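You operate a simulated robot arm through the tools that you are given. There is no shell and no other tool.

You are at the controls of a simulated robot arm. One attempt, no reset.

TASK
Pack both units from the two-slot stand into the plywood crate and latch it.
Fine: one unit in each groove, a foam block across their upper edges, the lid shut.

It is judged by the outcome, as a careful person would: the job done as asked, and still so three seconds after it is handed in. It fails if anything else is knocked over, pushed out of place, dropped, spilled or broken. Lids that push on must go on centred and level and be pressed home; caps that screw on are set level and turned clockwise until they are tight.

THE ROBOT
A 7-joint arm with a three-finger gripper, fixed in place. Base frame: the origin is at the foot of the arm, x ahead of it, y to its left, z up; the work surface is at about z = 800. Units: mm, degrees, N and s.
Its first joint turns from -166.0 to 166.0 degrees. Payload 2.69 kg.
The TCP is the grasp point between the finger pads, 30 mm short of the fingertips. In the tool frame z runs along the fingers and y along their closing line. The gripper opens to 128 mm. The gripper's body begins 117 mm behind the TCP.
Orientation is that of the tool frame in the base frame, as [roll, pitch, yaw] about the fixed x, y, z axes, in that order (R = Rz(yaw) Ry(pitch) Rx(roll)). With the fingers straight down and closing along the base's y, the tool's x points along the base's -x, its y along +y and its z along -z.

THE INTERFACE
- The arm moves only by the tool drive_tool. Its argument "commands" is a list of rows, each a list of 7 numbers: the shift along the base's x, y, z in units of 25 mm (1.0 is 25 mm), then the turn, a rotation vector about the base's x, y, z in units of 8 degrees (1.0 is 8 degrees), then the opening, from 0 (shut) to 1 (fully open). In form: [[dx, dy, dz, rx, ry, rz, grip], ...]. A call has 1 to 20 rows; each row shifts and turns the commanded pose from where the row before left it. A call with a number of a shift or a turn outside -1 to 1 is refused whole. A row lasts 0.2 s, in which the tool goes at most 50 mm and 8.6 degrees; a call with a longer step from one row to the next is refused whole, and so is a gripper value outside its range. A pose out of reach is approached as far as the arm can. The call stops where the force on the tool passes 90 N (or 10 N more than at its start, if that is more) or the arm is blocked; 0.2 s more then pass. Each finger halts on what it meets, pressing with about 34 N; the grip force reading is that of the motor and also rises with nothing between the fingers. The clock runs only during rows and for 0.2 s after the last one: add rows that do not move to give the fingers time. The reply holds the time, the measured pose of the TCP, the force on the tool along the base axes, the opening and the grip force, in the units named above and with some noise, with the torque about the TCP (base axes, N m) and any sound that the robot's microphone picked up.
- Cameras (640 x 400 px; columns grow to the right, rows downward): "scene" is fixed at [57.5, -497.1, 1724]; the picture's right is [0.68, -0.74, 0.00], its down [-0.35, -0.32, -0.88] and it looks along [0.65, 0.59, -0.47] (base axes); focal length 318 px, centre (320, 200). "wrist" rides on the gripper at [58, 54, -131] in the tool frame; the picture's right is [-0.68, 0.74, 0.00], its down [-0.62, -0.57, -0.55] and it looks along [-0.40, -0.37, 0.84] (tool axes); focal length 234 px, centre (320, 200). There is no depth. A picture from a camera that has moved, and an enlarged one, comes with that camera's place and axes in the base frame and with its lens. The place of the scene camera against the robot may be out by one fixed shift of up to 12 mm in any direction.
- snapshot(camera): a new picture of that camera. The clock stands still meanwhile.
- raise_lower(by): slides the trunk up (or, below 0, down) by that many mm; the arm rides with it, the base frame stays. It gives what a move gives, with no picture.
- zoom(camera, box): a new picture of the part [left, top, right, bottom] of that camera's present view, enlarged. The clock stands still meanwhile.
- job_done(): hands the job in; it is judged then, once.

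Nothing tells you positions but the pictures and the camera data. Unless the task says otherwise, let go and move clear before handing in.

The tools are called after "Emit:" as a command line: name --pt "numbers of a row" for each row, then --argument value for the rest, lists and objects as JSON in quotes. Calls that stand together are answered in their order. drive_tool: Moves the arm, as the interface text tells. Its arguments: {"type":"object","properties":{"commands":{"type":"array","items":{"type":"array","items":{"type":"number"}}}},"required":["commands"]} The other tools are called the same way: raise_lower (by) slides the trunk up or down; snapshot (camera) takes a picture; zoom (camera, box) takes an enlarged picture of a part of a camera's view; job_done () hands the job in.

At the start:

```text
time_s: 0.0
position: [640.2, 167.8, 1527.2]
tcp_rot: [180.0, 0.0, 180.0]
wrist_force: [0.1, 0.1, -0.2]
wrist_torque: [0.0, 0.0, 0.0]
width: 128.0
gripper_force: 0.0
trunk travel left (down, up): [-250.0, 100.0]
```

scene: 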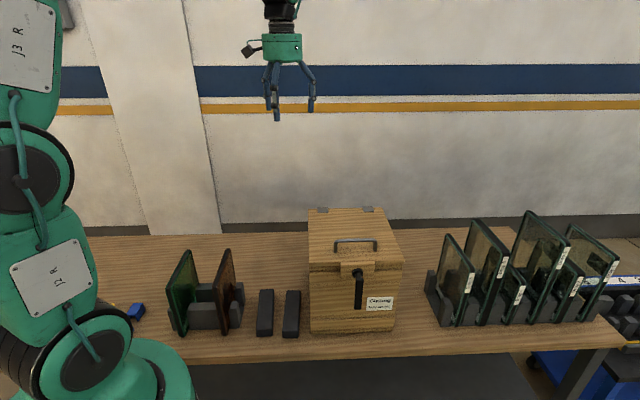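
wrist: 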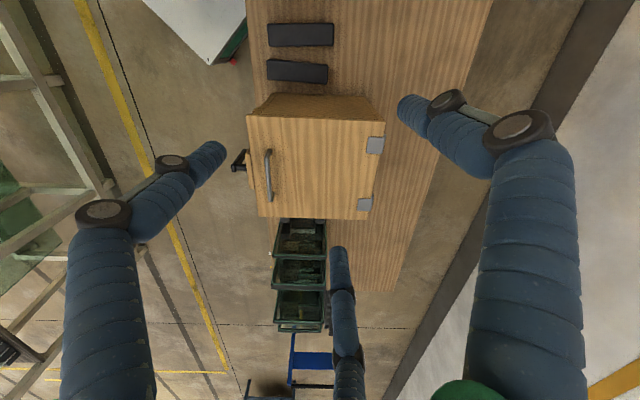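

I see a bench with a two-slot stand holding a green and an amber plate (left), two dark foam blocks, a plywood crate with a hinged lid, handle and latch, and a rack with other panes on the right. I'll look closer before moving anything.

Emit:
zoom --camera "scene" --box '[120, 220, 320, 345]'

Emit:
zoom --camera "scene" --box '[290, 195, 420, 345]'

Emit:
zoom --camera "scene" --box '[410, 200, 640, 344]'

Emit:
zoom --camera "wrist" --box '[220, 0, 420, 340]'

```text
3.20 times, centred on (220, 282) of scene
camera zoom: at [57.5, -497.1, 1724.0], right [0.68, -0.74, 0.0], down [-0.35, -0.32, -0.88], along [0.65, 0.59, -0.47], focal length 1018 px, centre (640, -64)
```

zoom: 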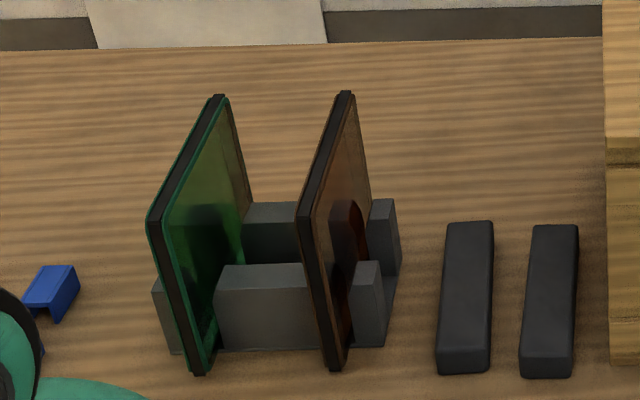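

```text
2.67 times, centred on (355, 270) of scene
camera zoom: at [57.5, -497.1, 1724.0], right [0.68, -0.74, 0.0], down [-0.35, -0.32, -0.88], along [0.65, 0.59, -0.47], focal length 849 px, centre (227, 13)
```

zoom: 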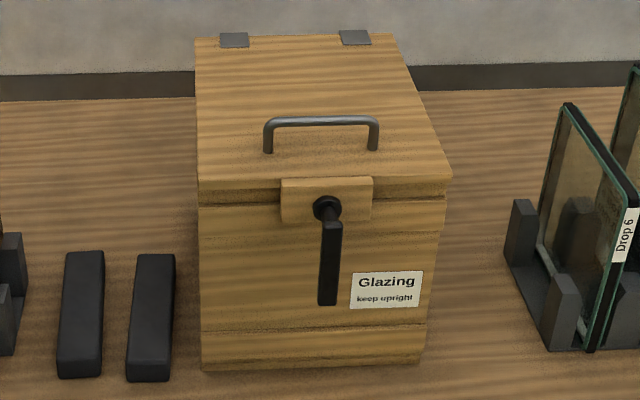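

```text
2.78 times, centred on (525, 272) of scene
camera zoom: at [57.5, -497.1, 1724.0], right [0.68, -0.74, 0.0], down [-0.35, -0.32, -0.88], along [0.65, 0.59, -0.47], focal length 884 px, centre (-249, 0)
```

zoom: 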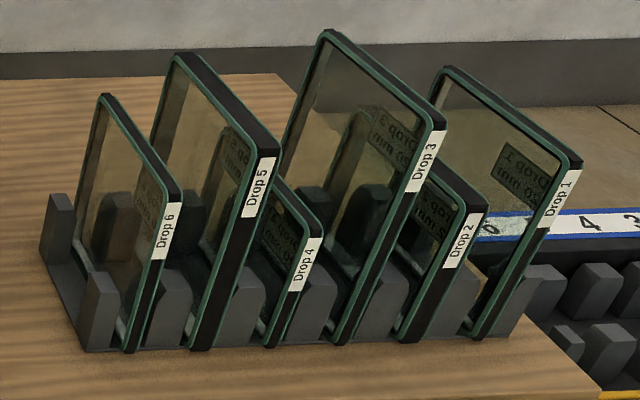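

```text
1.18 times, centred on (320, 170) of wrist
camera zoom: at [580.7, 221.5, 1657.4], right [0.68, 0.74, 0.0], down [0.62, -0.57, 0.55], along [0.4, -0.37, -0.84], focal length 276 px, centre (320, 235)
```

zoom: 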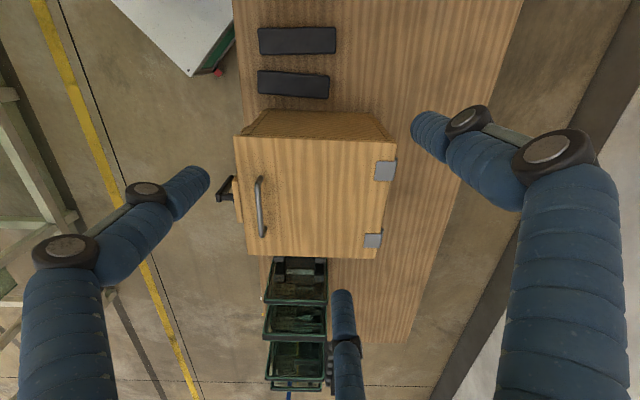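

The bench runs at about 45° to the base axes. I'll take closer views of the latch, the gripper and the stand.

Emit:
zoom --camera "scene" --box '[325, 250, 405, 320]'

Emit:
zoom --camera "scene" --box '[230, 0, 340, 130]'

Emit:
zoom --camera "scene" --box '[160, 240, 250, 345]'

```text
5.71 times, centred on (365, 285) of scene
camera zoom: at [57.5, -497.1, 1724.0], right [0.68, -0.74, 0.0], down [-0.35, -0.32, -0.88], along [0.65, 0.59, -0.47], focal length 1818 px, centre (63, -286)
```

zoom: 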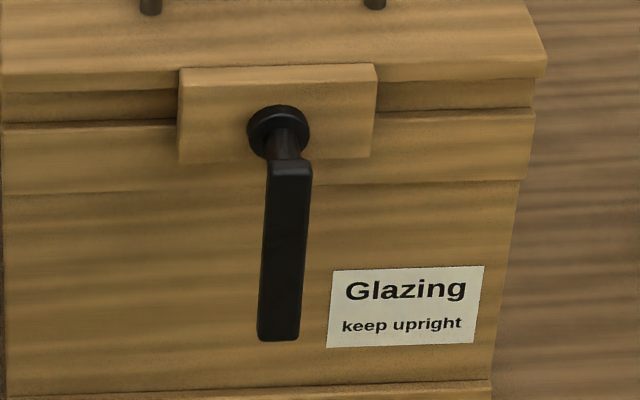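

```text
3.08 times, centred on (285, 65) of scene
camera zoom: at [57.5, -497.1, 1724.0], right [0.68, -0.74, 0.0], down [-0.35, -0.32, -0.88], along [0.65, 0.59, -0.47], focal length 979 px, centre (428, 615)
```

zoom: 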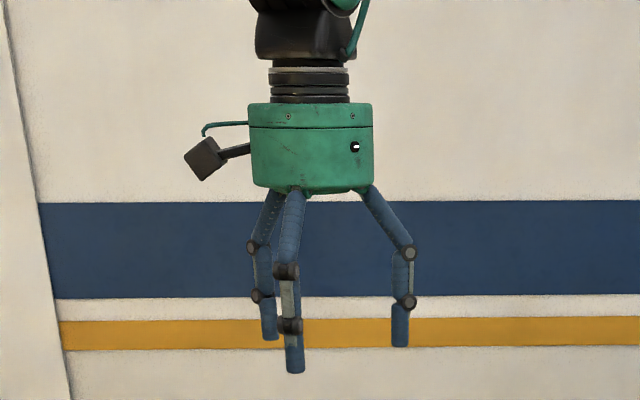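

```text
3.81 times, centred on (205, 292) of scene
camera zoom: at [57.5, -497.1, 1724.0], right [0.68, -0.74, 0.0], down [-0.35, -0.32, -0.88], along [0.65, 0.59, -0.47], focal length 1212 px, centre (758, -152)
```

zoom: 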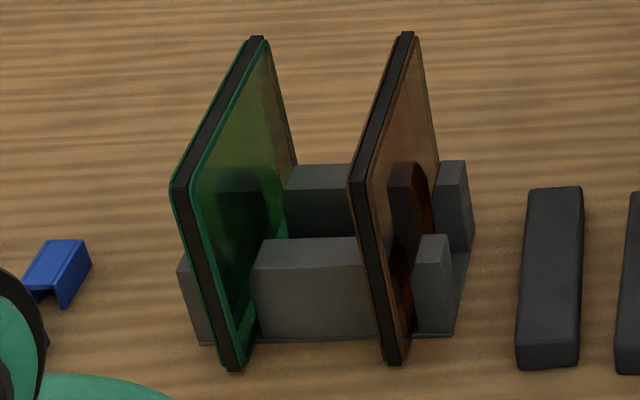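

The lever latch hangs down on the crate's front, on a block that appears to be fixed to the lid. I'll swing the wrist camera round to the front of the crate, staying high and clear, to see the latch properly.

Emit:
drive_tool --pt "-0.356 -0.951 -0.5 0 0 0.625 1" --pt "-0.356 -0.951 -0.5 0 0 0.625 1" --pt "-0.356 -0.951 -0.5 0 0 0.625 1" --pt "-0.356 -0.951 -0.5 0 0 0.625 1" --pt "-0.356 -0.951 -0.5 0 0 0.625 1" --pt "-0.356 -0.951 -0.5 0 0 0.625 1" --pt "-0.356 -0.951 -0.5 0 0 0.625 1" --pt "-0.356 -0.951 -0.5 0 0 0.625 1" --pt "-0.356 -0.951 -0.5 0 0 0.625 1" --pt "-0.356 -0.951 -0.6 0 0 0.625 1" --pt "-0.356 -0.951 -0.7 0 0 0.625 1" --pt "-0.356 -0.951 -0.7 0 0 0.625 1" --pt "-0.356 -0.951 -0.7 0 0 0.625 1" --pt "-0.356 -0.951 -0.7 0 0 0.625 1" --pt "-0.356 -0.951 -0.7 0 0 0.625 1" --pt "-0.356 -0.951 -0.7 0 0 0.625 1" --pt "-0.356 -0.951 -0.7 0 0 0.625 1" --pt "-0.356 -0.951 -0.7 0 0 0.625 1" --pt "0 0 0 0 0 0 1"

Emit:
snapshot --camera "wrist"

Emit:
snapshot --camera "scene"

```text
time_s: 4.0
position: [478.6, -261.8, 1260.9]
tcp_rot: [-180.0, 0.1, -90.0]
wrist_force: [-0.9, -0.2, 0.7]
wrist_torque: [0.03, 0.02, -0.02]
width: 128.1
gripper_force: 0.0
trunk travel left (down, up): [-250.0, 100.0]
```

```text
taken
camera wrist: at [425.0, -319.9, 1391.0], right [-0.74, 0.68, 0.0], down [0.56, 0.62, 0.55], along [0.37, 0.4, -0.84], focal length 234 px, centre (320, 200)
```

wrist: 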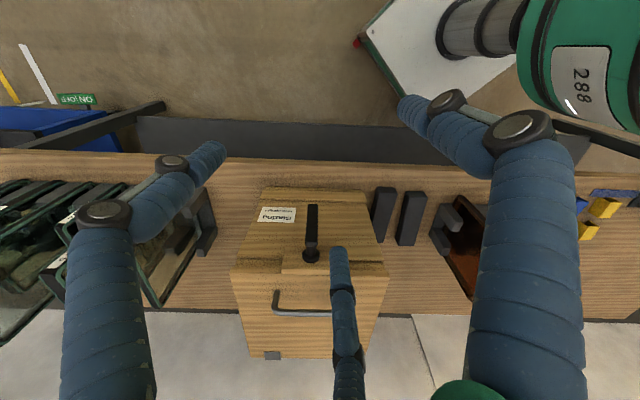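

```text
taken
```

scene: 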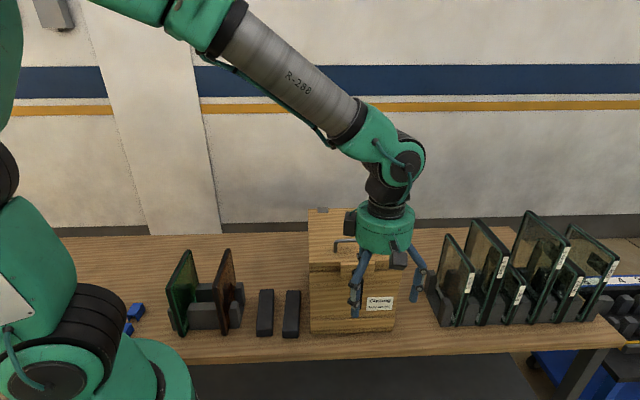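

The wrist view is inverted, so the lid is at the bottom of the picture. I'll close the fingers to see how they move and to clear the view of the latch.

Emit:
drive_tool --pt "0 0 0 0 0 0 0.5" --pt "0 0 0 0 0 0 0" --pt "0 0 0 0 0 0 0" --pt "0 0 0 0 0 0 0"

Emit:
snapshot --camera "wrist"

Emit:
zoom --camera "scene" --box '[310, 180, 450, 330]'

Emit:
zoom --camera "wrist" --box '[210, 160, 430, 370]'

```text
time_s: 5.0
position: [479.5, -261.8, 1261.2]
tcp_rot: [180.0, 0.0, -90.0]
wrist_force: [-0.3, -0.6, 0.1]
wrist_torque: [-0.02, 0.01, 0.01]
width: 1.6
gripper_force: 31.8
trunk travel left (down, up): [-250.0, 100.0]
```

```text
taken
camera wrist: at [424.9, -319.2, 1391.2], right [-0.74, 0.68, 0.0], down [0.57, 0.62, 0.55], along [0.37, 0.4, -0.84], focal length 234 px, centre (320, 200)
```

wrist: 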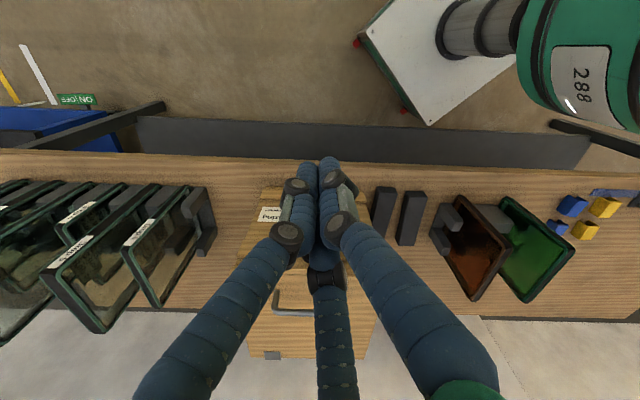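

```text
2.67 times, centred on (380, 255) of scene
camera zoom: at [57.5, -497.1, 1724.0], right [0.68, -0.74, 0.0], down [-0.35, -0.32, -0.88], along [0.65, 0.59, -0.47], focal length 849 px, centre (160, 53)
```

zoom: 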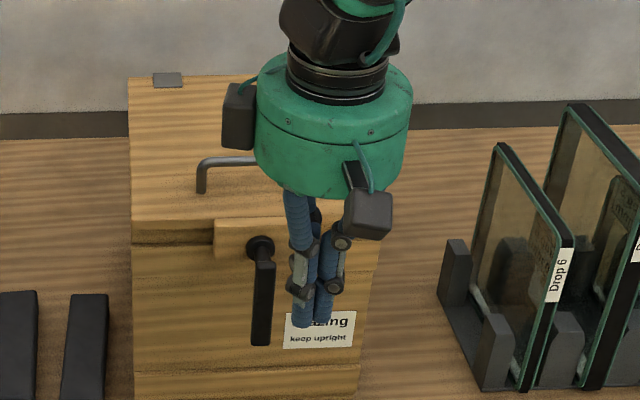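

```text
1.90 times, centred on (320, 265) of wrist
camera zoom: at [424.9, -319.2, 1391.2], right [-0.74, 0.68, 0.0], down [0.57, 0.62, 0.55], along [0.37, 0.4, -0.84], focal length 446 px, centre (320, 76)
```

zoom: 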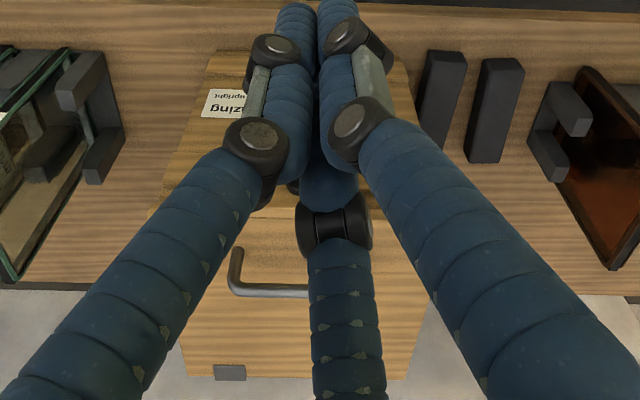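

The fingers close to one point on the tool axis. I'll open them again and take enlarged wrist views for triangulation.

Emit:
drive_tool --pt "0 0 0 0 0 0 1" --pt "0 0 0 0 0 0 1" --pt "0 0 0 0 0 0 1" --pt "0 0 0 0 0 0 1" --pt "0 0 0 0 0 0 1"

Emit:
zoom --camera "wrist" --box '[220, 180, 420, 370]'

Emit:
zoom --camera "wrist" --box '[270, 190, 370, 280]'

```text
time_s: 6.2
position: [478.8, -262.4, 1259.7]
tcp_rot: [179.9, -0.1, -90.0]
wrist_force: [0.6, -0.7, -0.8]
wrist_torque: [0.0, -0.01, 0.0]
width: 127.9
gripper_force: 0.1
trunk travel left (down, up): [-250.0, 100.0]
```

```text
2.11 times, centred on (320, 275) of wrist
camera zoom: at [424.9, -319.2, 1391.2], right [-0.74, 0.68, 0.0], down [0.57, 0.62, 0.55], along [0.37, 0.4, -0.84], focal length 493 px, centre (320, 42)
```

zoom: 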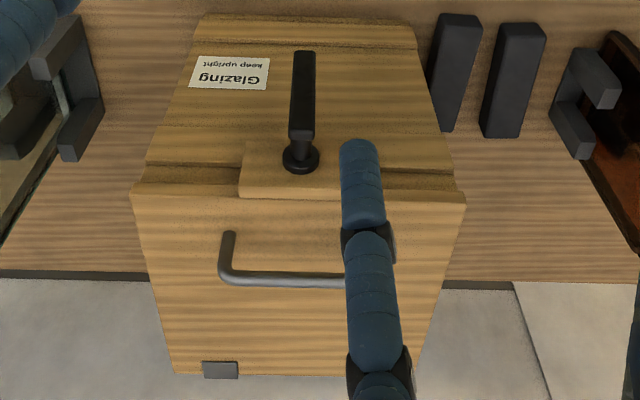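

```text
4.44 times, centred on (320, 235) of wrist
camera zoom: at [424.9, -319.2, 1391.2], right [-0.74, 0.68, 0.0], down [0.57, 0.62, 0.55], along [0.37, 0.4, -0.84], focal length 1041 px, centre (320, 44)
```

zoom: 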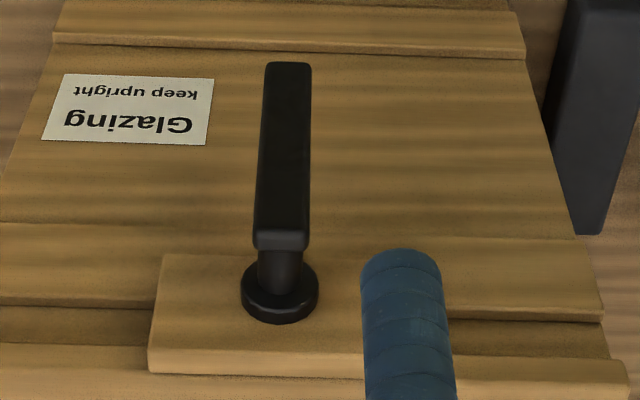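

The lever, block and handle are clear. I'll measure the lid corners more finely.

Emit:
zoom --camera "wrist" --box '[340, 240, 400, 290]'

Emit:
zoom --camera "wrist" --box '[225, 240, 285, 290]'

Emit:
zoom --camera "scene" --box '[295, 250, 355, 300]'

Emit:
zoom --camera "scene" --box '[300, 195, 400, 255]'

```text
8.00 times, centred on (370, 265) of wrist
camera zoom: at [424.9, -319.2, 1391.2], right [-0.74, 0.68, 0.0], down [0.57, 0.62, 0.55], along [0.37, 0.4, -0.84], focal length 1873 px, centre (-80, -320)
```

zoom: 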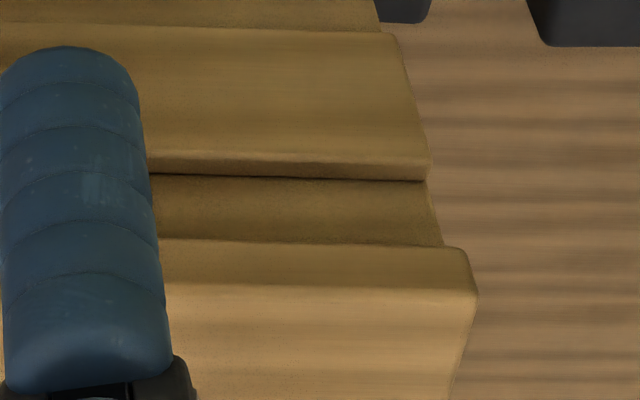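

```text
8.00 times, centred on (255, 265) of wrist
camera zoom: at [424.9, -319.2, 1391.2], right [-0.74, 0.68, 0.0], down [0.57, 0.62, 0.55], along [0.37, 0.4, -0.84], focal length 1873 px, centre (840, -320)
```

zoom: 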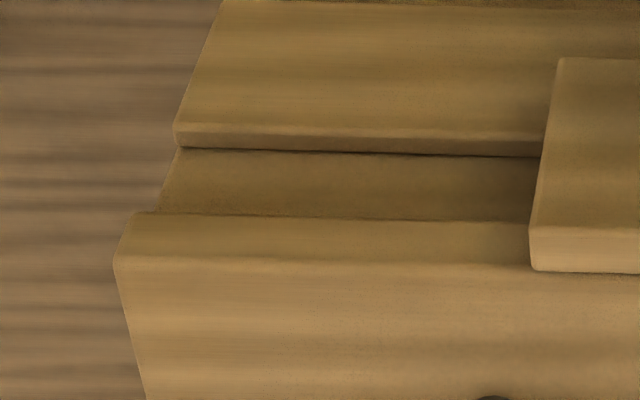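

```text
8.00 times, centred on (325, 275) of scene
camera zoom: at [57.5, -497.1, 1724.0], right [0.68, -0.74, 0.0], down [-0.35, -0.32, -0.88], along [0.65, 0.59, -0.47], focal length 2546 px, centre (280, -400)
```

zoom: 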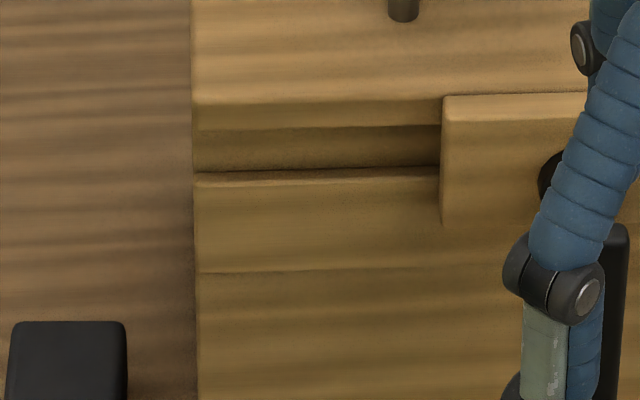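

```text
6.40 times, centred on (350, 225) of scene
camera zoom: at [57.5, -497.1, 1724.0], right [0.68, -0.74, 0.0], down [-0.35, -0.32, -0.88], along [0.65, 0.59, -0.47], focal length 2037 px, centre (128, 40)
```

zoom: 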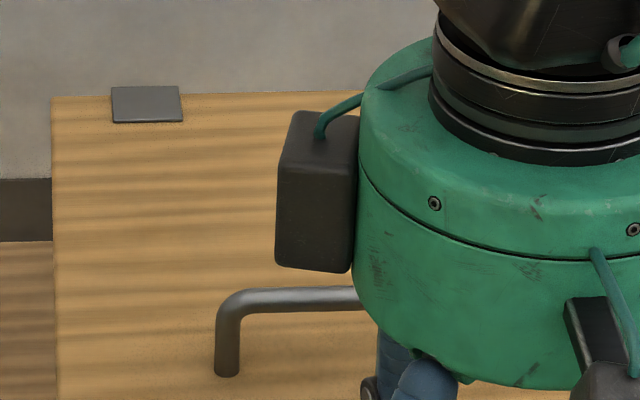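

The lid's top face is at z≈1110, and its front edge runs from about (568, 24) to (773, -180). Next I'll move above the lid handle with the fingers closing front to back, and check from there.

Emit:
drive_tool --pt "0.908 0.868 0.2 0 0 0.5625 1" --pt "0.908 0.868 0.2 0 0 0.5625 1" --pt "0.908 0.868 0.2 0 0 0.5625 1" --pt "0.908 0.868 0.2 0 0 0.5625 1" --pt "0.908 0.868 0 0 0 0.5625 1" --pt "0.908 0.868 0 0 0 0.5625 1" --pt "0.908 0.868 0 0 0 0.5625 1" --pt "0.908 0.868 0 0 0 0.5625 1" --pt "0.908 0.868 0 0 0 0.5625 1" --pt "0.908 0.868 0 0 0 0.5625 1" --pt "0 0 0 0 0 0 1"

Emit:
snapshot --camera "wrist"

Emit:
snapshot --camera "scene"

```text
time_s: 8.6
position: [708.0, -45.7, 1279.0]
tcp_rot: [-179.9, 0.0, -45.0]
wrist_force: [1.1, 0.2, 0.3]
wrist_torque: [-0.03, 0.01, -0.02]
width: 127.9
gripper_force: 0.1
trunk travel left (down, up): [-250.0, 100.0]
```

```text
taken
camera wrist: at [711.6, -124.8, 1409.4], right [-1.0, -0.04, 0.0], down [-0.04, 0.84, 0.55], along [-0.02, 0.55, -0.84], focal length 234 px, centre (320, 200)
```

wrist: 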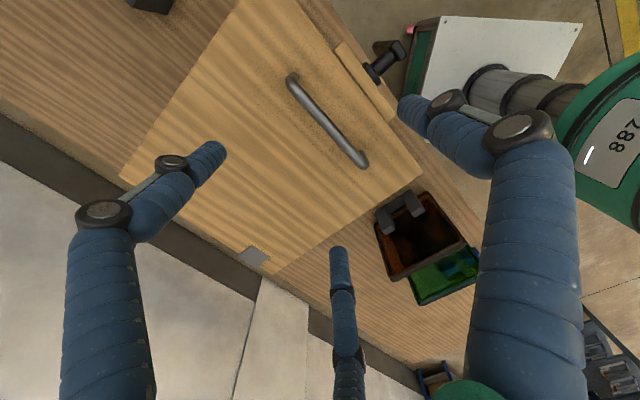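

```text
taken
```

scene: 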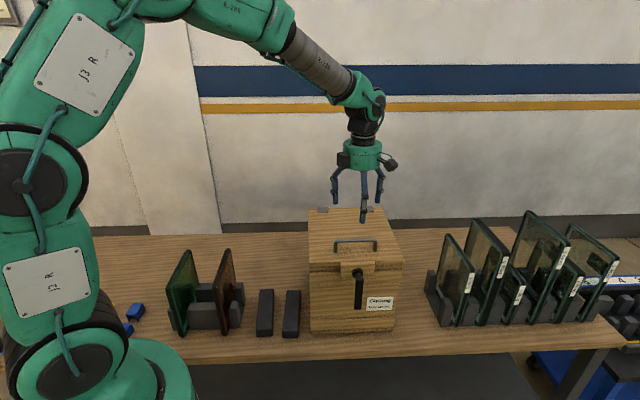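

Emit:
zoom --camera "wrist" --box '[260, 30, 440, 180]'

Emit:
zoom --camera "wrist" --box '[340, 20, 440, 110]'

Emit:
zoom --camera "wrist" --box '[360, 160, 500, 320]'

```text
2.67 times, centred on (350, 105) of wrist
camera zoom: at [711.6, -124.8, 1409.4], right [-1.0, -0.04, 0.0], down [-0.04, 0.84, 0.55], along [-0.02, 0.55, -0.84], focal length 624 px, centre (240, 453)
```

zoom: 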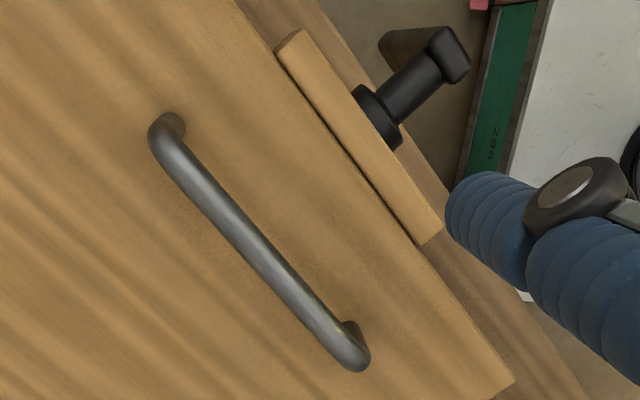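

```text
4.44 times, centred on (390, 65) of wrist
camera zoom: at [711.6, -124.8, 1409.4], right [-1.0, -0.04, 0.0], down [-0.04, 0.84, 0.55], along [-0.02, 0.55, -0.84], focal length 1041 px, centre (9, 800)
```

zoom: 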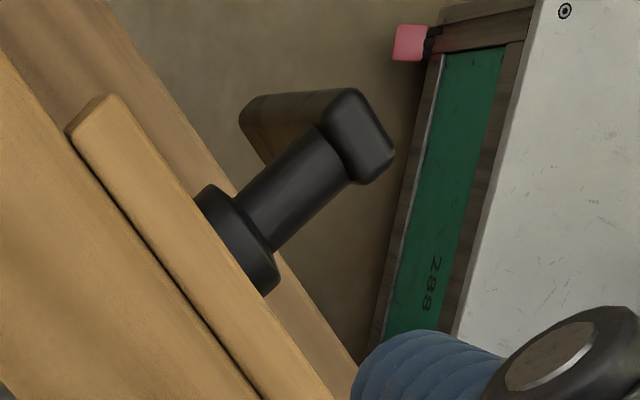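

```text
2.50 times, centred on (430, 240) of wrist
camera zoom: at [711.6, -124.8, 1409.4], right [-1.0, -0.04, 0.0], down [-0.04, 0.84, 0.55], along [-0.02, 0.55, -0.84], focal length 585 px, centre (45, 100)
```

zoom: 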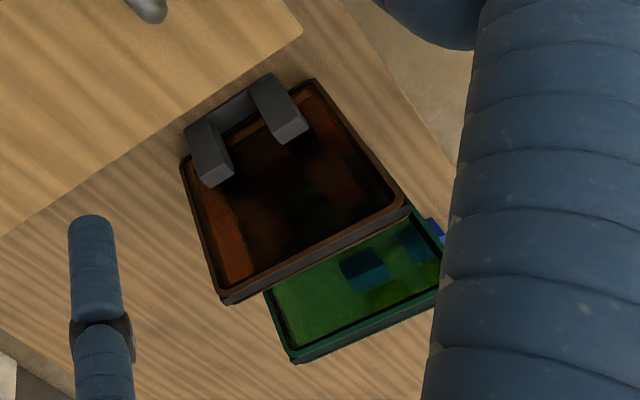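

The handle bar is centred near (699, -51) at about z=1150. I'll shift slightly, come down around it and close.

Emit:
drive_tool --pt "-0.28 -0.25 -0.8 0 0 0 0.7" --pt "0 0 -0.9 0 0 0 0.6" --pt "0 0 -0.9 0 0 0 0.6" --pt "0 0 -0.9 0 0 0 0.6" --pt "0 0 -0.8 0 0 0 0.6" --pt "0 0 -0.5 0 0 0 0.6" --pt "0 0 0 0 0 0 0.6"

Emit:
zoom --camera "wrist" --box '[200, 60, 440, 270]'

Emit:
zoom --camera "scene" --box '[300, 170, 430, 330]'

```text
time_s: 10.2
position: [700.6, -51.2, 1158.4]
tcp_rot: [-180.0, 0.0, -45.1]
wrist_force: [0.3, -0.4, 0.8]
wrist_torque: [0.0, -0.01, -0.03]
width: 76.7
gripper_force: 0.0
trunk travel left (down, up): [-250.0, 100.0]
```

```text
1.90 times, centred on (320, 165) of wrist
camera zoom: at [703.5, -129.7, 1290.3], right [-1.0, -0.04, 0.0], down [-0.04, 0.84, 0.55], along [-0.02, 0.55, -0.84], focal length 446 px, centre (320, 267)
```

zoom: 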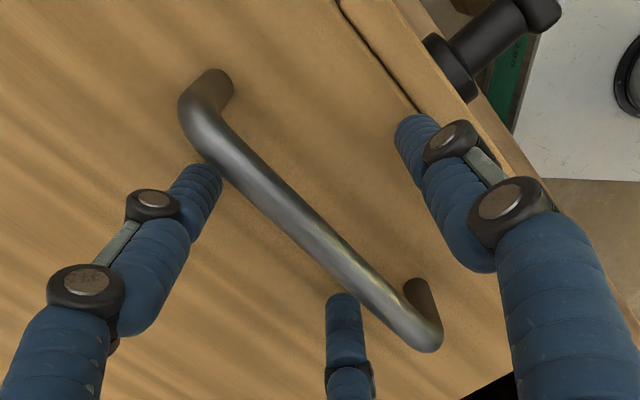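

```text
2.50 times, centred on (365, 250) of scene
camera zoom: at [57.5, -497.1, 1724.0], right [0.68, -0.74, 0.0], down [-0.35, -0.32, -0.88], along [0.65, 0.59, -0.47], focal length 796 px, centre (208, 75)
```

zoom: 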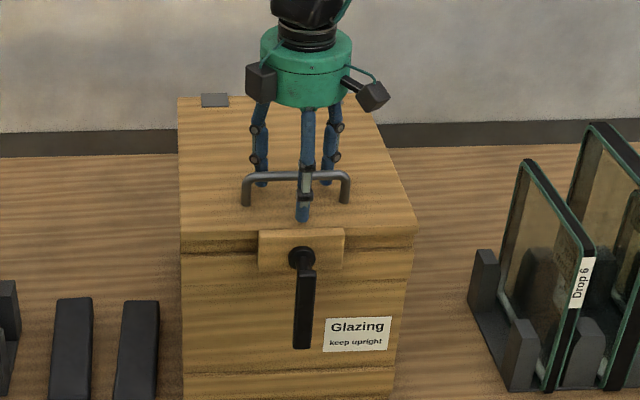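

Emit:
drive_tool --pt "0 0 0 0 0 0 0.3" --pt "0 0 0 0 0 0 0" --pt "0 0 0 0 0 0 0" --pt "0 0 0 0 0 0 0"

Emit:
zoom --camera "wrist" --box '[200, 60, 440, 270]'

Emit:
zoom --camera "scene" --box '[300, 170, 430, 330]'

```text
time_s: 11.2
position: [700.1, -50.8, 1159.1]
tcp_rot: [-180.0, 0.0, -45.0]
wrist_force: [3.4, 4.4, -2.2]
wrist_torque: [-0.03, 0.0, -0.02]
width: 18.8
gripper_force: 43.7
trunk travel left (down, up): [-250.0, 100.0]
```

```text
1.90 times, centred on (320, 165) of wrist
camera zoom: at [703.9, -129.3, 1290.3], right [-1.0, -0.04, 0.0], down [-0.04, 0.84, 0.55], along [-0.02, 0.55, -0.84], focal length 446 px, centre (320, 267)
```

zoom: 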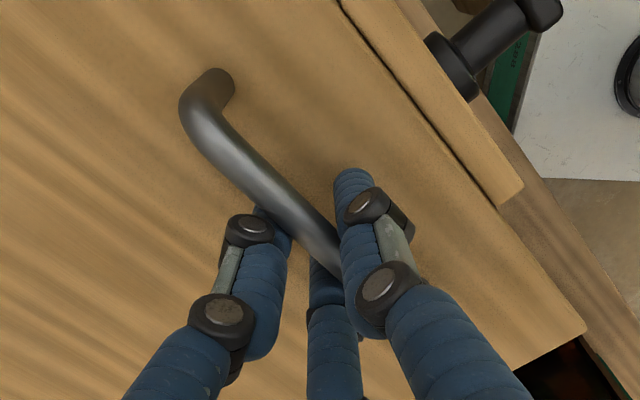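

```text
2.50 times, centred on (365, 250) of scene
camera zoom: at [57.5, -497.1, 1724.0], right [0.68, -0.74, 0.0], down [-0.35, -0.32, -0.88], along [0.65, 0.59, -0.47], focal length 796 px, centre (208, 75)
```

zoom: 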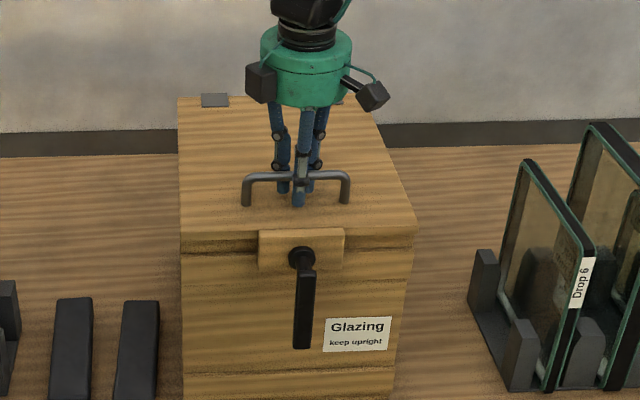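

The handle is gripped at 18.8 mm width. I'll test with a very small lift to learn whether the lid is latched.

Emit:
drive_tool --pt "0 0 0.08 0 0 0 0" --pt "0 0 0.08 0 0 0 0" --pt "0 0 0 0 0 0 0"

Emit:
drive_tool --pt "0 0 0.12 0 0 0 0" --pt "0 0 0 0 0 0 0"

Emit:
zoom --camera "scene" --box '[300, 230, 400, 300]'

```text
time_s: 12.0
position: [701.1, -49.2, 1162.6]
tcp_rot: [180.0, -0.2, -45.0]
wrist_force: [11.0, 3.5, -13.4]
wrist_torque: [0.08, 0.21, 0.04]
width: 18.6
gripper_force: 43.8
trunk travel left (down, up): [-250.0, 100.0]
```

```text
time_s: 12.6
position: [700.5, -49.9, 1165.1]
tcp_rot: [179.9, 0.0, -45.0]
wrist_force: [18.2, 9.4, -20.1]
wrist_torque: [-0.2, -0.01, 0.01]
width: 18.6
gripper_force: 44.2
trunk travel left (down, up): [-250.0, 100.0]
```

```text
5.71 times, centred on (350, 265) of scene
camera zoom: at [57.5, -497.1, 1724.0], right [0.68, -0.74, 0.0], down [-0.35, -0.32, -0.88], along [0.65, 0.59, -0.47], focal length 1818 px, centre (149, -171)
```

zoom: 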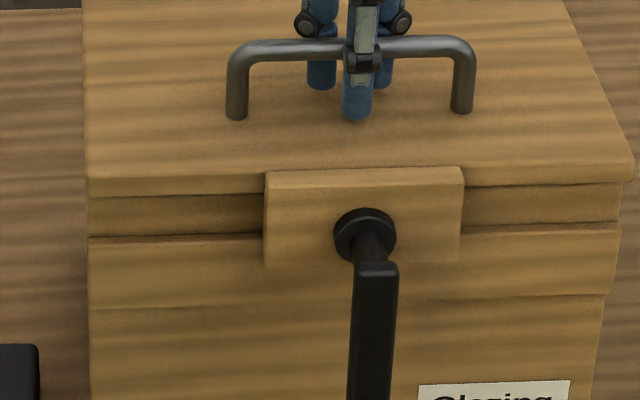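

The block and lever rise with the lid, and the crate body has not moved. I'll lift a little further along the hinge arc, watching the force.

Emit:
drive_tool --pt "0.03 0.03 0.1 0 0 0 0" --pt "0.03 0.03 0.1 0 0 0 0" --pt "0 0 0 0 0 0 0"

Emit:
zoom --camera "scene" --box '[300, 230, 400, 300]'

Emit:
zoom --camera "scene" --box '[300, 290, 400, 350]'

```text
time_s: 13.4
position: [700.4, -49.9, 1168.6]
tcp_rot: [179.7, 0.4, -45.0]
wrist_force: [7.3, -6.2, -47.2]
wrist_torque: [0.19, -0.16, 0.04]
width: 19.4
gripper_force: 44.1
trunk travel left (down, up): [-250.0, 100.0]
```

```text
5.71 times, centred on (350, 265) of scene
camera zoom: at [57.5, -497.1, 1724.0], right [0.68, -0.74, 0.0], down [-0.35, -0.32, -0.88], along [0.65, 0.59, -0.47], focal length 1818 px, centre (149, -171)
```

zoom: 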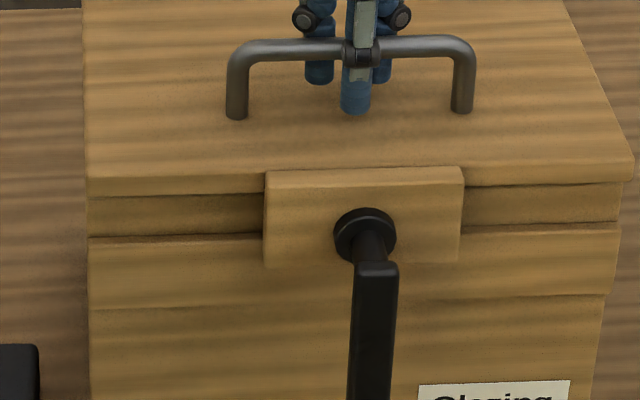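

```text
6.40 times, centred on (350, 320) of scene
camera zoom: at [57.5, -497.1, 1724.0], right [0.68, -0.74, 0.0], down [-0.35, -0.32, -0.88], along [0.65, 0.59, -0.47], focal length 2037 px, centre (128, -568)
```

zoom: 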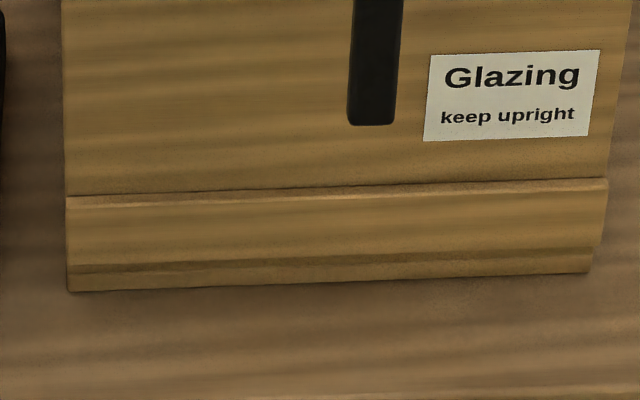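

The lid rose about 5 mm and then stopped hard at 47 N, so it is latched with the lever down. I'll relax, lower it and release the handle.

Emit:
drive_tool --pt "-0.03 -0.03 -0.12 0 0 0 0" --pt "-0.03 -0.03 -0.12 0 0 0 0" --pt "0 0 -0.12 0 0 0 0" --pt "0 0 -0.12 0 0 0 0" --pt "0 0 0 0 0 0 0"

```text
time_s: 14.6
position: [699.8, -50.4, 1162.7]
tcp_rot: [-179.8, -0.2, -45.0]
wrist_force: [3.1, 11.1, 19.8]
wrist_torque: [0.4, 0.53, -0.04]
width: 18.9
gripper_force: 44.5
trunk travel left (down, up): [-250.0, 100.0]
```

Emit:
drive_tool --pt "0 0 0.12 0 0 0 0" --pt "0 0 0 0 0 0 0.3" --pt "0 0 0 0 0 0 0.6" --pt "0 0 0 0 0 0 0.6" --pt "0 0 0.9 0 0 0 0.6" --pt "0 0 0.9 0 0 0 0.6" --pt "0 0 0.9 0 0 0 0.6" --pt "0 0 0 0 0 0 0.6"

Emit:
zoom --camera "scene" --box '[300, 230, 400, 300]'

Emit:
snapshot --camera "wrist"

```text
time_s: 16.4
position: [700.2, -49.6, 1229.9]
tcp_rot: [180.0, 0.0, -44.9]
wrist_force: [-0.7, -0.1, 0.2]
wrist_torque: [0.02, 0.0, 0.0]
width: 76.7
gripper_force: 0.0
trunk travel left (down, up): [-250.0, 100.0]
```

```text
5.71 times, centred on (350, 265) of scene
camera zoom: at [57.5, -497.1, 1724.0], right [0.68, -0.74, 0.0], down [-0.35, -0.32, -0.88], along [0.65, 0.59, -0.47], focal length 1818 px, centre (149, -171)
```

zoom: 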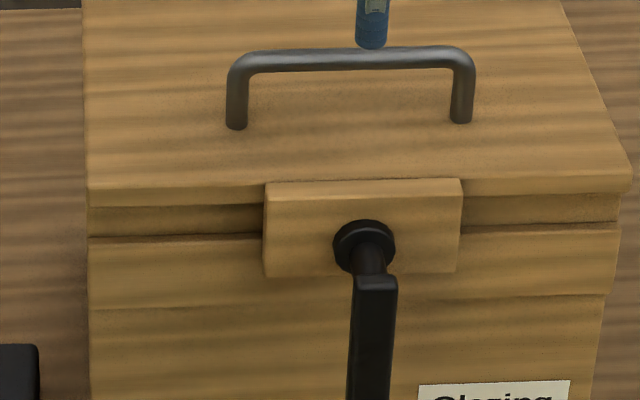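

```text
taken
camera wrist: at [703.7, -128.3, 1360.9], right [-1.0, -0.04, 0.0], down [-0.04, 0.84, 0.55], along [-0.02, 0.55, -0.84], focal length 234 px, centre (320, 200)
```

wrist: 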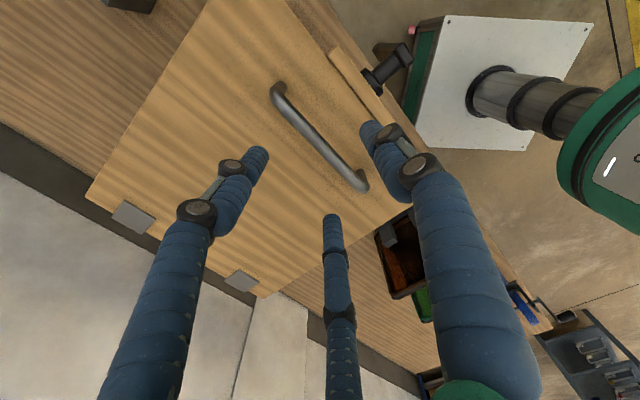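

The lid is back down as it was. The lever has to be turned, so I'll move in front of the crate, close the fingers and tilt the tool to horizontal, pointing at the front face.

Emit:
drive_tool --pt "-0.85 -0.635 0 0 0 0 0.4" --pt "-0.85 -0.635 0 0 0 0 0" --pt "-0.85 -0.635 0 0 0 0 0" --pt "-0.85 -0.635 0 0 0 0 0" --pt "-0.85 -0.635 0 0 0 0 0" --pt "-0.85 -0.635 0 0 0 0 0" --pt "-0.85 -0.635 0 0 0 0 0" --pt "-0.85 -0.635 0 0 0 0 0" --pt "0 0 0 0.723 -0.723 0 0" --pt "0 0 0 0.723 -0.723 0 0" --pt "0 0 0 0.723 -0.723 0 0" --pt "0 0 0 0.723 -0.723 0 0" --pt "0 0 0 0 0 0 0"

Emit:
snapshot --camera "scene"

```text
time_s: 19.2
position: [559.5, -115.3, 1255.1]
tcp_rot: [-150.2, 2.4, -47.0]
wrist_force: [-0.5, 0.5, 3.2]
wrist_torque: [-0.23, -0.09, -0.12]
width: 2.1
gripper_force: 31.8
out of reach, approached as far as the arm can: row 10, 11, 12
trunk travel left (down, up): [-250.0, 100.0]
```

```text
taken
```

scene: 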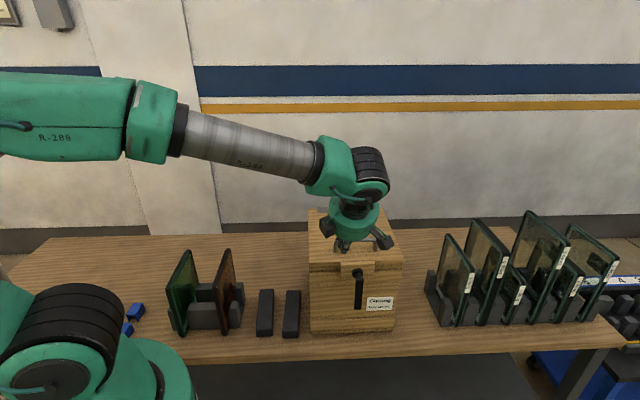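

The arm reached a joint limit with the wrist turned this way round. I'll undo the tilt, bring the tool back half a turn, and tilt again from the other side.

Emit:
drive_tool --pt "0 0 0 -0.723 0.723 0 0" --pt "0 0 0 -0.723 0.723 0 0" --pt "0 0 0 -0.723 0.723 0 0" --pt "0 0 0 -0.723 0.723 0 0" --pt "0 0 0 0 0 0 0"

```text
time_s: 20.4
position: [562.2, -116.8, 1272.5]
tcp_rot: [177.6, -0.6, -47.1]
wrist_force: [0.5, 0.4, 0.1]
wrist_torque: [-0.02, 0.06, -0.03]
width: 2.3
gripper_force: 31.1
trunk travel left (down, up): [-250.0, 100.0]
```

Emit:
drive_tool --pt "-0.06 -0.12 0 0 0 -1 0" --pt "-0.06 -0.12 0 0 0 -1 0" --pt "-0.06 -0.12 0 0 0 -1 0" --pt "-0.06 -0.12 0 0 0 -1 0" --pt "-0.06 -0.12 0 0 0 -1 0" --pt "-0.06 -0.12 0 0 0 -1 0" --pt "-0.06 -0.12 0 0 0 -1 0" --pt "-0.06 -0.12 0 0 0 -1 0" --pt "-0.06 -0.12 0 0 0 -1 0" --pt "-0.06 -0.12 0 0 0 -1 0" --pt "-0.06 -0.12 0 0 0 -1 0" --pt "-0.06 -0.12 0 0 0 -1 0" --pt "-0.06 -0.12 0 0 0 -1 0" --pt "-0.06 -0.12 0 0 0 -1 0" --pt "-0.06 -0.12 0 0 0 -1 0" --pt "-0.06 -0.12 0 0 0 -1 0" --pt "-0.06 -0.12 0 0 0 -1 0" --pt "-0.06 -0.12 0 0 0 -1 0" --pt "-0.06 -0.12 0 0 0 -1 0" --pt "-0.06 -0.12 0 0 0 -1 0"

Emit:
drive_tool --pt "0 0 0 0 0 -1 0" --pt "0 0 0 0 0 -1 0" --pt "0 0 0 0 0 -0.23 0" --pt "0 0 0 0 0 0 0"

```text
time_s: 24.6
position: [531.8, -176.8, 1272.8]
tcp_rot: [177.8, -0.6, 152.9]
wrist_force: [0.1, -0.3, 0.4]
wrist_torque: [-0.04, -0.01, 0.0]
width: 2.3
gripper_force: 31.3
trunk travel left (down, up): [-250.0, 100.0]
```

```text
time_s: 25.6
position: [531.7, -176.6, 1272.6]
tcp_rot: [177.8, -0.6, 135.1]
wrist_force: [0.1, -0.5, 0.5]
wrist_torque: [0.03, 0.01, 0.0]
width: 2.1
gripper_force: 31.7
trunk travel left (down, up): [-250.0, 100.0]
```

Emit:
drive_tool --pt "0 0 0 0.7055 -0.7055 0 0" --pt "0 0 0 0.7055 -0.7055 0 0" --pt "0 0 0 0.7055 -0.7055 0 0" --pt "0 0 0 0.7055 -0.7055 0 0" --pt "0 0 0 0.7055 -0.7055 0 0" --pt "0 0 0 0.7055 -0.7055 0 0" --pt "0 0 0 0 0 0 0"

Emit:
snapshot --camera "scene"

```text
time_s: 27.2
position: [531.9, -178.9, 1273.4]
tcp_rot: [129.8, -0.3, 135.5]
wrist_force: [-0.2, -1.0, -0.9]
wrist_torque: [0.03, -0.03, 0.03]
width: 2.2
gripper_force: 31.2
trunk travel left (down, up): [-250.0, 100.0]
```

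```text
taken
```

scene: 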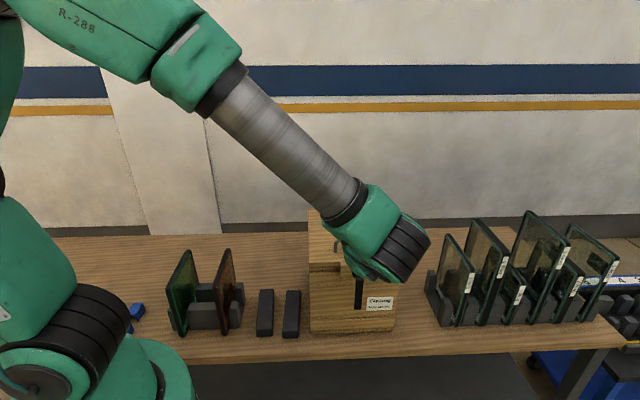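

That works at 50° of tilt. I'll continue to horizontal.

Emit:
drive_tool --pt "0 0 0 0.7055 -0.7055 0 0" --pt "0 0 0 0.7055 -0.7055 0 0" --pt "0 0 0 0.7055 -0.7055 0 0" --pt "0 0 0 0.7055 -0.7055 0 0" --pt "0 0 0 0.7055 -0.7055 0 0" --pt "0 0 0 0 0 0 0"

Emit:
snapshot --camera "wrist"

Emit:
snapshot --camera "scene"

```text
time_s: 28.6
position: [532.3, -178.1, 1272.4]
tcp_rot: [90.0, 0.0, 135.6]
wrist_force: [-0.2, 0.2, 0.8]
wrist_torque: [0.05, -0.02, 0.05]
width: 1.8
gripper_force: 31.4
trunk travel left (down, up): [-250.0, 100.0]
```

```text
taken
camera wrist: at [398.6, -230.2, 1325.9], right [0.48, -0.47, 0.74], down [0.06, -0.82, -0.56], along [0.87, 0.31, -0.37], focal length 234 px, centre (320, 200)
```

wrist: 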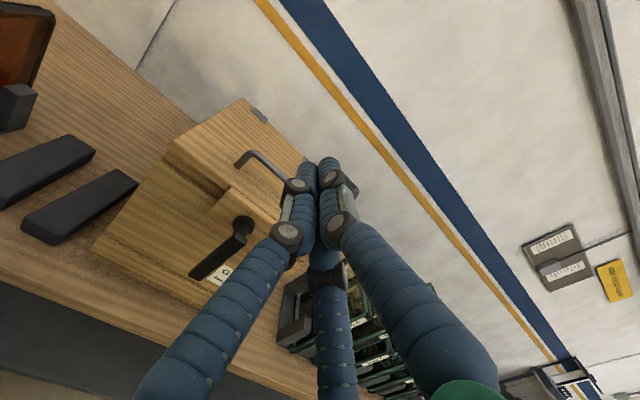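

```text
taken
```

scene: 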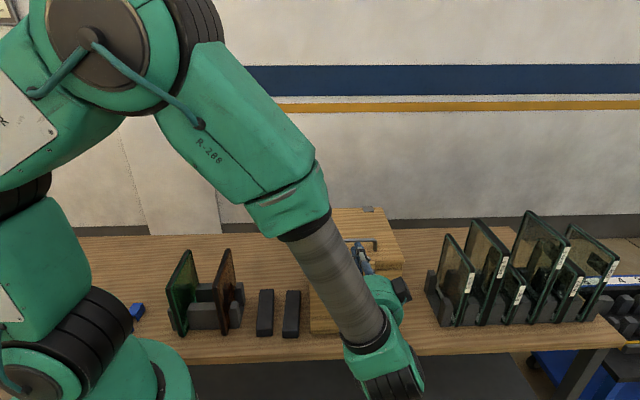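

The tool is horizontal and pointing at the front face. I'll lower it while staying well in front of the lever.

Emit:
drive_tool --pt "0 0 -0.9 0 0 0 0" --pt "0 0 -0.9 0 0 0 0" --pt "0 0 -0.9 0 0 0 0" --pt "0 0 -0.9 0 0 0 0" --pt "0 0 -0.9 0 0 0 0" --pt "0 0 -0.9 0 0 0 0" --pt "0 0 -0.9 0 0 0 0" --pt "0 0 -0.9 0 0 0 0" --pt "0 0 -0.9 0 0 0 0" --pt "0 0 0 0 0 0 0"

Emit:
snapshot --camera "wrist"

Emit:
snapshot --camera "scene"

```text
time_s: 30.8
position: [531.5, -178.1, 1071.4]
tcp_rot: [90.1, 0.1, 135.6]
wrist_force: [1.3, -0.6, 0.5]
wrist_torque: [-0.06, 0.03, 0.0]
width: 2.1
gripper_force: 31.5
trunk travel left (down, up): [-250.0, 100.0]
```

```text
taken
camera wrist: at [397.4, -229.4, 1124.4], right [0.48, -0.47, 0.74], down [0.06, -0.82, -0.56], along [0.87, 0.31, -0.37], focal length 234 px, centre (320, 200)
```

wrist: 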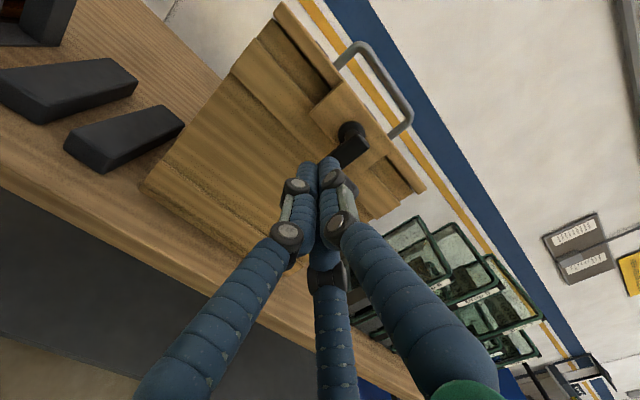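

```text
taken
```

scene: 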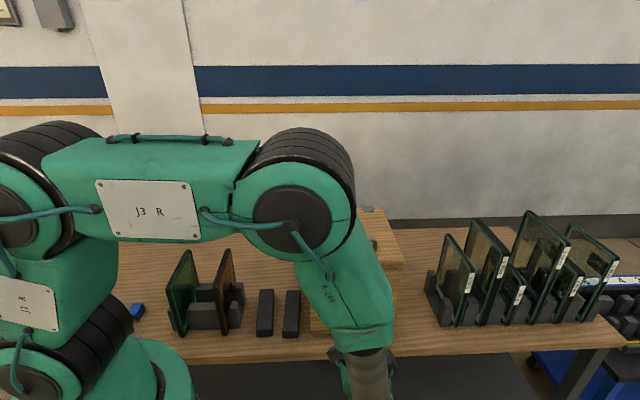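

Emit:
zoom --camera "wrist" --box '[270, 80, 430, 210]'

```text
3.08 times, centred on (350, 145) of wrist
camera zoom: at [397.4, -229.4, 1124.4], right [0.48, -0.47, 0.74], down [0.06, -0.82, -0.56], along [0.87, 0.31, -0.37], focal length 720 px, centre (228, 369)
```

zoom: 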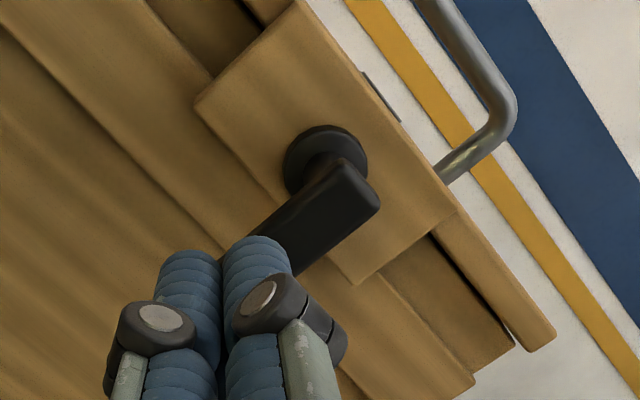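

Lever axis is at about (e1 527, z 1094) along the front, with the lever's outer face near e2 350. I'll place the closed fingertips to the left of the lever's lower half.

Emit:
drive_tool --pt "-0.1 0.1 -0.8 0 0 0 0" --pt "-0.1 0.1 -0.8 0 0 0 0" --pt "-0.1 0.1 -0.8 0 0 0 0" --pt "0.62 0.62 0 0 0 0 0" --pt "0.62 0.62 0 0 0 0 0" --pt "0 0 0 0 0 0 0"

Emit:
snapshot --camera "wrist"

Emit:
snapshot --camera "scene"

```text
time_s: 32.2
position: [555.0, -138.9, 1009.4]
tcp_rot: [90.0, 0.2, 135.6]
wrist_force: [0.1, 0.8, -0.3]
wrist_torque: [0.02, -0.01, -0.02]
width: 2.1
gripper_force: 31.6
trunk travel left (down, up): [-250.0, 100.0]
```

```text
taken
camera wrist: at [421.5, -190.6, 1064.0], right [0.48, -0.47, 0.74], down [0.06, -0.82, -0.56], along [0.87, 0.31, -0.37], focal length 234 px, centre (320, 200)
```

wrist: 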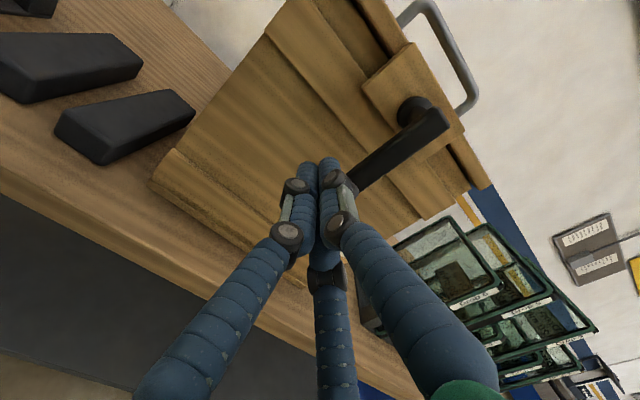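

```text
taken
```

scene: 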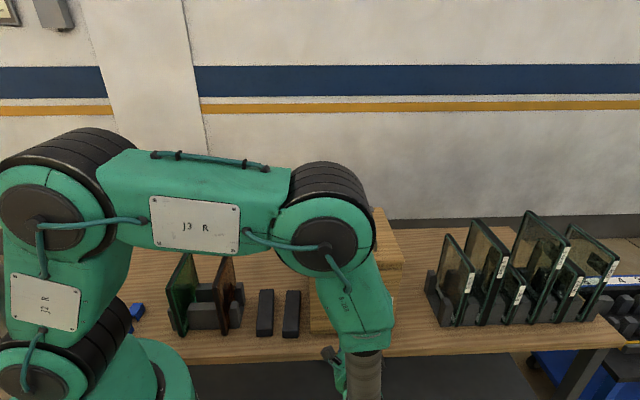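

Emit:
drive_tool --pt "0.6 0.6 0 0 0 0 0" --pt "0.6 0.6 0.08 0 0 0 0" --pt "0 0 0 0 0 0 0"

Emit:
zoom --camera "wrist" --box '[220, 30, 480, 230]'

```text
time_s: 33.0
position: [584.2, -108.3, 1013.2]
tcp_rot: [90.2, 0.0, 135.5]
wrist_force: [0.3, 0.1, 0.8]
wrist_torque: [0.0, -0.02, 0.03]
width: 1.9
gripper_force: 31.3
trunk travel left (down, up): [-250.0, 100.0]
```

```text
2.00 times, centred on (350, 130) of wrist
camera zoom: at [451.3, -160.0, 1066.5], right [0.48, -0.47, 0.74], down [0.06, -0.82, -0.56], along [0.87, 0.31, -0.37], focal length 468 px, centre (260, 340)
```

zoom: 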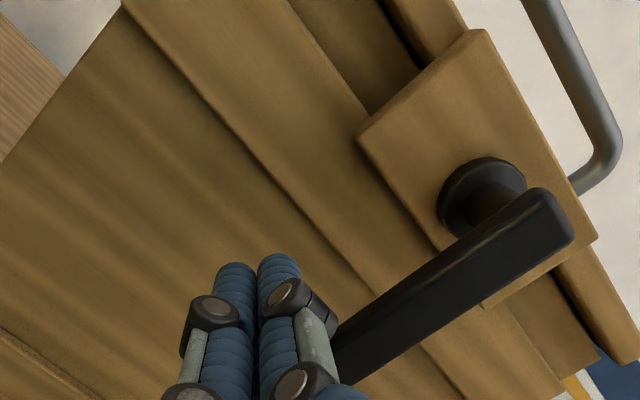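

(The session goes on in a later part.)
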